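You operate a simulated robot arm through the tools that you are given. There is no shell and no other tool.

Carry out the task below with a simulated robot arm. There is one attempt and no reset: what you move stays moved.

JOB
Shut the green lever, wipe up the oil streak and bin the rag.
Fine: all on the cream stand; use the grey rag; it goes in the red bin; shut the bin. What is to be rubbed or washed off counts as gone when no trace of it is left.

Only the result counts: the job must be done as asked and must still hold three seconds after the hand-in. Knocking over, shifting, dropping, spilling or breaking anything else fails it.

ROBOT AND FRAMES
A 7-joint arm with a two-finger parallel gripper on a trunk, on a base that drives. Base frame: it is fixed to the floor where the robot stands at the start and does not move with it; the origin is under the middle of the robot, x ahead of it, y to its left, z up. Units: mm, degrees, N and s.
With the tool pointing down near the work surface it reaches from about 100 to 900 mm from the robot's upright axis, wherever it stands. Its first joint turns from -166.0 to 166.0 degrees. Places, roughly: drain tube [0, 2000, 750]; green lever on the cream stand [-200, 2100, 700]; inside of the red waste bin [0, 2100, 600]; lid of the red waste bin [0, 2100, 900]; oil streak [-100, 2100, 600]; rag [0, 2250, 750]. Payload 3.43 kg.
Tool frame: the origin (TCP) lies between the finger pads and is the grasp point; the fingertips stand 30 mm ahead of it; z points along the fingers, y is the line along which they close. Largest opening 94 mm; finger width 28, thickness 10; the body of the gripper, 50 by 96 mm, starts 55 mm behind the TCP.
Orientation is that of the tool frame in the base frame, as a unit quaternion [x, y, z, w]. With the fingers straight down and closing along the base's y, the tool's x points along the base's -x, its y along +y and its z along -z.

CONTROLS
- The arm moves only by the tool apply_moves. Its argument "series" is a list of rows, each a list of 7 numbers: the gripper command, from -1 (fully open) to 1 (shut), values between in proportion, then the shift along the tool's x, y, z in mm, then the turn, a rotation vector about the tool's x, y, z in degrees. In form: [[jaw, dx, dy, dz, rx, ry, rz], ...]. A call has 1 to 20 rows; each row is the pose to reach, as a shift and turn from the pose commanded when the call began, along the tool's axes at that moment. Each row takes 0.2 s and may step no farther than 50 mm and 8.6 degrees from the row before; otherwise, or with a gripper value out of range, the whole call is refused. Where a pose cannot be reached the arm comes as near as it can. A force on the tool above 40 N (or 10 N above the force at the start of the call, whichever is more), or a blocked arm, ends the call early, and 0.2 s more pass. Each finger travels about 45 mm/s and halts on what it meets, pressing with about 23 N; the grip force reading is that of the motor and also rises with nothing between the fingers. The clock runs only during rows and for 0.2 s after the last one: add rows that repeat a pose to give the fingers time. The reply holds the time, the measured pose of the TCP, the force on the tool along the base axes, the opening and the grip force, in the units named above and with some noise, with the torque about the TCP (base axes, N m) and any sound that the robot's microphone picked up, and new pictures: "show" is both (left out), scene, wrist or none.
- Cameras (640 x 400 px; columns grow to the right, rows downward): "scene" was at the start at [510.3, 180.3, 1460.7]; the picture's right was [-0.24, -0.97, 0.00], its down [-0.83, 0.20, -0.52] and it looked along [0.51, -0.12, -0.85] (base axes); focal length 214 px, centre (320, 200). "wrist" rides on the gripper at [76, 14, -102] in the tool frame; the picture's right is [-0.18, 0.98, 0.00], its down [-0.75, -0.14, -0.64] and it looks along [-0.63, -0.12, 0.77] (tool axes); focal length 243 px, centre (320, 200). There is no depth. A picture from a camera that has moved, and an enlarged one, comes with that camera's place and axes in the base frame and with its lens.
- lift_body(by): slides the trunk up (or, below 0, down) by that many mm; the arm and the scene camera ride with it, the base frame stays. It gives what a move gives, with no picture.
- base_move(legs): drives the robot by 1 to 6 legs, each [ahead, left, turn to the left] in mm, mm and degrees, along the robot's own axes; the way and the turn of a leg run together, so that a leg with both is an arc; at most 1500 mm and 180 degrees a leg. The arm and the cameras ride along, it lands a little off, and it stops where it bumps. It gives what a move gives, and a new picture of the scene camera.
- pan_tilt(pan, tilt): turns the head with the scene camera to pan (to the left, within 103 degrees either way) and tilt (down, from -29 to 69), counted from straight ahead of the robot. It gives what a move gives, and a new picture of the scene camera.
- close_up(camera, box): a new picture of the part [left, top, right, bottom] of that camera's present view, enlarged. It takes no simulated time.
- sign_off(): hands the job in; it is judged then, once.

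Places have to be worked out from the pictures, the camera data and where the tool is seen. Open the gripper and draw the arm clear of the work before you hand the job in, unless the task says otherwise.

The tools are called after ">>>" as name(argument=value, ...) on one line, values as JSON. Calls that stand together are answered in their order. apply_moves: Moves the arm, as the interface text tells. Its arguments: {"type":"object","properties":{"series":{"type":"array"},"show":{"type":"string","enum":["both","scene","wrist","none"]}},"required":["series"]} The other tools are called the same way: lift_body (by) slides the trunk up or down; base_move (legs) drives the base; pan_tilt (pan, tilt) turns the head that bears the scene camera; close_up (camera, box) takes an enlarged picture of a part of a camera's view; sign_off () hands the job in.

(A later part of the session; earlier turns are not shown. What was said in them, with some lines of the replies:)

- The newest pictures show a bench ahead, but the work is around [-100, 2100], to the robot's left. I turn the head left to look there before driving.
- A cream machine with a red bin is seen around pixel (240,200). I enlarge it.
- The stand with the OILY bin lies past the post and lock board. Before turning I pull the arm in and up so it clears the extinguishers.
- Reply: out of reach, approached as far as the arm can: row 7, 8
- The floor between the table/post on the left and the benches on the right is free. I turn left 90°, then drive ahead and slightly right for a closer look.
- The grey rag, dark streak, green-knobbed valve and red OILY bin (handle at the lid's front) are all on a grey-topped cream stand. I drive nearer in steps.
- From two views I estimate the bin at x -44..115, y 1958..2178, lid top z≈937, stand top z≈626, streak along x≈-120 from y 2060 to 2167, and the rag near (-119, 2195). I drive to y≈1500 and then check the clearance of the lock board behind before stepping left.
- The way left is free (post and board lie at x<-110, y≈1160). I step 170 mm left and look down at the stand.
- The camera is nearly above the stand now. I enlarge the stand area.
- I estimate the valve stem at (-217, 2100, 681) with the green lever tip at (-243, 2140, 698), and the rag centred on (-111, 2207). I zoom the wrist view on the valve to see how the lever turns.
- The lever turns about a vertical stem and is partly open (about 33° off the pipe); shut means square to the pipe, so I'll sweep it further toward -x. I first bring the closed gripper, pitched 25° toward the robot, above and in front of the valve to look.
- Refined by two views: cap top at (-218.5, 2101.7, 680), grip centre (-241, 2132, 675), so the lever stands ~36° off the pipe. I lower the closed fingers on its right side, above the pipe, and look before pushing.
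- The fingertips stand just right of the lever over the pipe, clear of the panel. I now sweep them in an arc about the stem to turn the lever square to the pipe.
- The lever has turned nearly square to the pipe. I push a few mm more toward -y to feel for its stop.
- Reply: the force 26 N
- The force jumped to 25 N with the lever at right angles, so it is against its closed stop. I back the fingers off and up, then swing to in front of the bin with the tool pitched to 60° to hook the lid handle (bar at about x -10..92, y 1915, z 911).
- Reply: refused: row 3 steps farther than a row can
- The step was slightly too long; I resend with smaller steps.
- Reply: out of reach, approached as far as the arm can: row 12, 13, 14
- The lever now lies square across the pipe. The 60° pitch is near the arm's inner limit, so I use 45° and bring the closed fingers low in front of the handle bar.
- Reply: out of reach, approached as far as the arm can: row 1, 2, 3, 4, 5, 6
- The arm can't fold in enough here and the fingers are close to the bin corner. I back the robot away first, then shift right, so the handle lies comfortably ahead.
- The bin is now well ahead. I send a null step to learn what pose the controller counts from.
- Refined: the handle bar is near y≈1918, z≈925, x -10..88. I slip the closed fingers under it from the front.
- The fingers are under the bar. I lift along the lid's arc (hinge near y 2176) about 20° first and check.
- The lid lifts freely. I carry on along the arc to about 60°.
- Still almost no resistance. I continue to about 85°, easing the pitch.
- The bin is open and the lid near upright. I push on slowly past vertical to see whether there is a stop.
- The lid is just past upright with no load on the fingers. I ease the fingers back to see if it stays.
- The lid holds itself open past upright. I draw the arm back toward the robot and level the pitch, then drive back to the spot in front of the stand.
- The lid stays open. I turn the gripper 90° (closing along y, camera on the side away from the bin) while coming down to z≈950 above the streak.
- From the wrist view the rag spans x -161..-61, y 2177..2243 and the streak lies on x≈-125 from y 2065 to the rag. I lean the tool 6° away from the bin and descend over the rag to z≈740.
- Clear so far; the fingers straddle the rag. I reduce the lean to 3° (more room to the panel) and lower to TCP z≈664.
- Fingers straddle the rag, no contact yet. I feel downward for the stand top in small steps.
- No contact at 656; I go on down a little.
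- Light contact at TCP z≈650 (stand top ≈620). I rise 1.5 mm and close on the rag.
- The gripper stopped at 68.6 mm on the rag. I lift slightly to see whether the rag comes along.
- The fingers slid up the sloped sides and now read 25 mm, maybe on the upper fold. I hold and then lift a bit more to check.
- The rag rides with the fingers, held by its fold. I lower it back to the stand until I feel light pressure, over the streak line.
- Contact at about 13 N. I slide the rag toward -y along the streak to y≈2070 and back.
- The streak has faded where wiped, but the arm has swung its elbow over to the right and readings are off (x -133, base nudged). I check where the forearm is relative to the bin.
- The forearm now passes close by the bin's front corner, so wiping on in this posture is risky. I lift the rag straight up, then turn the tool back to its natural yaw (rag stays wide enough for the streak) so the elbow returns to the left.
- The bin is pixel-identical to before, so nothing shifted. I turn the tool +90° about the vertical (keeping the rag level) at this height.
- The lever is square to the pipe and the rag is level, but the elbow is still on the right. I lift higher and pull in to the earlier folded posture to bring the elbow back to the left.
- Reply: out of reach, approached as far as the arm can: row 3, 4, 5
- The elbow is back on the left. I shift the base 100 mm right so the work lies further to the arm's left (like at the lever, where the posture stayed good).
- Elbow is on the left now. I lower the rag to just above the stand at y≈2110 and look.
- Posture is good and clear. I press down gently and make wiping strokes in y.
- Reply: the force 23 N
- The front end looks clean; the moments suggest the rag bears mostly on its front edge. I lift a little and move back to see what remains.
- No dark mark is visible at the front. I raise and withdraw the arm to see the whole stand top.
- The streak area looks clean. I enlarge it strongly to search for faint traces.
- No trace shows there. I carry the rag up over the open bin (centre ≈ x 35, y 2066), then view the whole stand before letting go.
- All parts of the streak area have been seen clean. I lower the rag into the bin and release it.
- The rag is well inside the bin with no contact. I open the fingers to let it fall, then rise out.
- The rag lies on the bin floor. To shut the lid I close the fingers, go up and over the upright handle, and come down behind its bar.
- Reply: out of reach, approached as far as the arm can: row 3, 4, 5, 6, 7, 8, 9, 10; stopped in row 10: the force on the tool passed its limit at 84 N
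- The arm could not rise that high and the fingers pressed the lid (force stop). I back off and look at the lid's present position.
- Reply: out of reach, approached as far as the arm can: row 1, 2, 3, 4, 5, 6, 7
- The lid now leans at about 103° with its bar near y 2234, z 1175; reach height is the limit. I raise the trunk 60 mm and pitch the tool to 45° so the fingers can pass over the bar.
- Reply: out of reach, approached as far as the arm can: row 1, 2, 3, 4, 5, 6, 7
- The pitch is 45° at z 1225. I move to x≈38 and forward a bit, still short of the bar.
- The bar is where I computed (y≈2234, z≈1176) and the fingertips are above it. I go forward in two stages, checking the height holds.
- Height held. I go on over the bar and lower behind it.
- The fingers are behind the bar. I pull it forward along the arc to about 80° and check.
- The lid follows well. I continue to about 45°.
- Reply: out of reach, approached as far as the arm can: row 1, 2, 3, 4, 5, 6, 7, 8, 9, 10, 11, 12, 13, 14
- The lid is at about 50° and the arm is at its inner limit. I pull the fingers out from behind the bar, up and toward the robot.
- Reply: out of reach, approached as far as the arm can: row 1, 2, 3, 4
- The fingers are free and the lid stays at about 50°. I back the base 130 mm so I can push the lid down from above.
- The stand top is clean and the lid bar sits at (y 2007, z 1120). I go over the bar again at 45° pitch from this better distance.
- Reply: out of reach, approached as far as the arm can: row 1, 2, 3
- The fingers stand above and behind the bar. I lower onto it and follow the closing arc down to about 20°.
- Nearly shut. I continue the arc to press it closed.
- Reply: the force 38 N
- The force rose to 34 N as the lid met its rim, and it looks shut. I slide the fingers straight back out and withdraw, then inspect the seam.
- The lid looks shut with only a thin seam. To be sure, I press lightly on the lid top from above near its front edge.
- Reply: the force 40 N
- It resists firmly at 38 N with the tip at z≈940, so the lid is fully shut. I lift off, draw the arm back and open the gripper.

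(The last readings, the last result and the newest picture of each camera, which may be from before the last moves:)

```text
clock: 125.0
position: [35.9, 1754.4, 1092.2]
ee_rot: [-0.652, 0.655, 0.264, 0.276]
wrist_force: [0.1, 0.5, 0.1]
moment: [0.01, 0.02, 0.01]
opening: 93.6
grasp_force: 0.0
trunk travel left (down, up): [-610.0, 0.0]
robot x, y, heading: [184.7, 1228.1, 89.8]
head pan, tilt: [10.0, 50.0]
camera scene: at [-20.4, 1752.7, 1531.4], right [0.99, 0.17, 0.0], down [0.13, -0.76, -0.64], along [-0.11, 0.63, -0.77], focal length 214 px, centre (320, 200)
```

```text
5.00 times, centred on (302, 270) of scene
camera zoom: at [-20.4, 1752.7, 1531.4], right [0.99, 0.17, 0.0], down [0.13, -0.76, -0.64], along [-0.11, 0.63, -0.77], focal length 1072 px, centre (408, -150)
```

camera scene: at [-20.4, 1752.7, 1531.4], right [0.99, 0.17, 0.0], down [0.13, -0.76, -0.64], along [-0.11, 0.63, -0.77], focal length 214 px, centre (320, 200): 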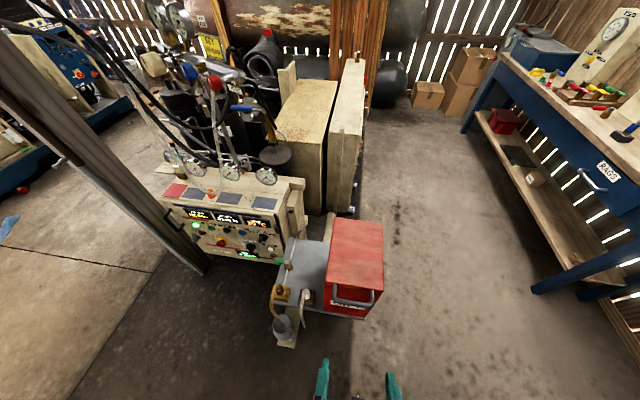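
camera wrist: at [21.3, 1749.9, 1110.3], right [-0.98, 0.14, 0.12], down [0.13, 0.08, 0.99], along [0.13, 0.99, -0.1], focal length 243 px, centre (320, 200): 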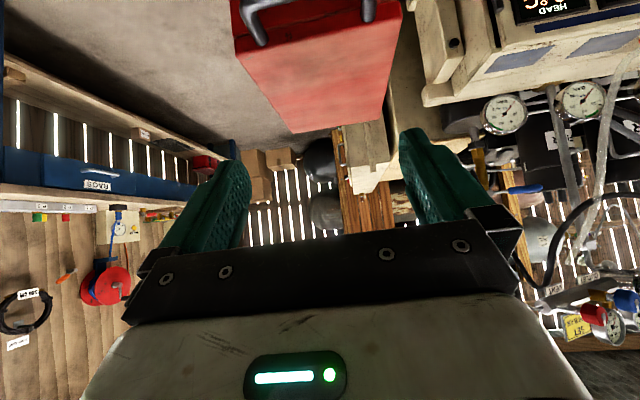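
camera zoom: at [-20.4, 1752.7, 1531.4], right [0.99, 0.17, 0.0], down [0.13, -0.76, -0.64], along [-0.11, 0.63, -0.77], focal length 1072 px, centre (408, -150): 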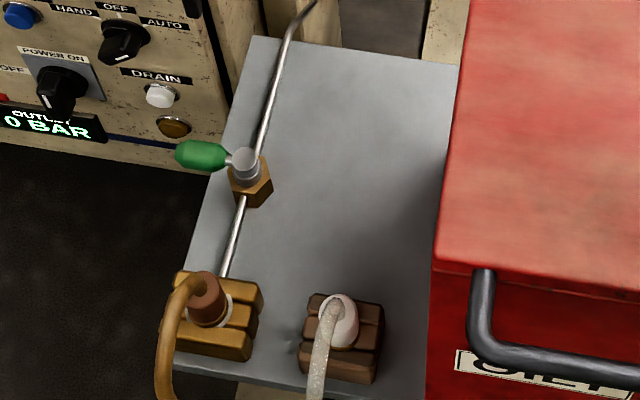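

The final views show the lever square across the pipe, no trace of oil on the stand, the bin shut with the rag inside, hoses and bottle in place, and the arm clear with the gripper open. I hand the job in.

>>> sign_off()

```text
The job is handed in.
```

I've handed the job in. From the last pictures and readings, all three parts were done; no verdict came back with the hand-in.

- **Green lever:** it is turned square across the pipe. I pushed until it met its stop, at about 25 N.
- **Oil streak:** I wiped it with the grey rag, and enlarged views of the stand top show no mark left.
- **Rag and bin:** the rag was lying on the floor of the red bin before I shut it. The lid is closed; it held firm when I pressed on it at about 38 N.

- **Hard push on the lid:** while reaching over the open lid, the fingers pushed it back harder than intended. The arm stopped on its force limit at 84 N. The lid swung about 7° further open, and I saw no movement of the bin and no damage.
- **Nudge while wiping:** on the first wiping stroke the base shifted about 7 mm and then came back. The bin looked unmoved in the pictures before and after.

The hoses and the waste bottle are where they were. The gripper is open and the arm is drawn clear.
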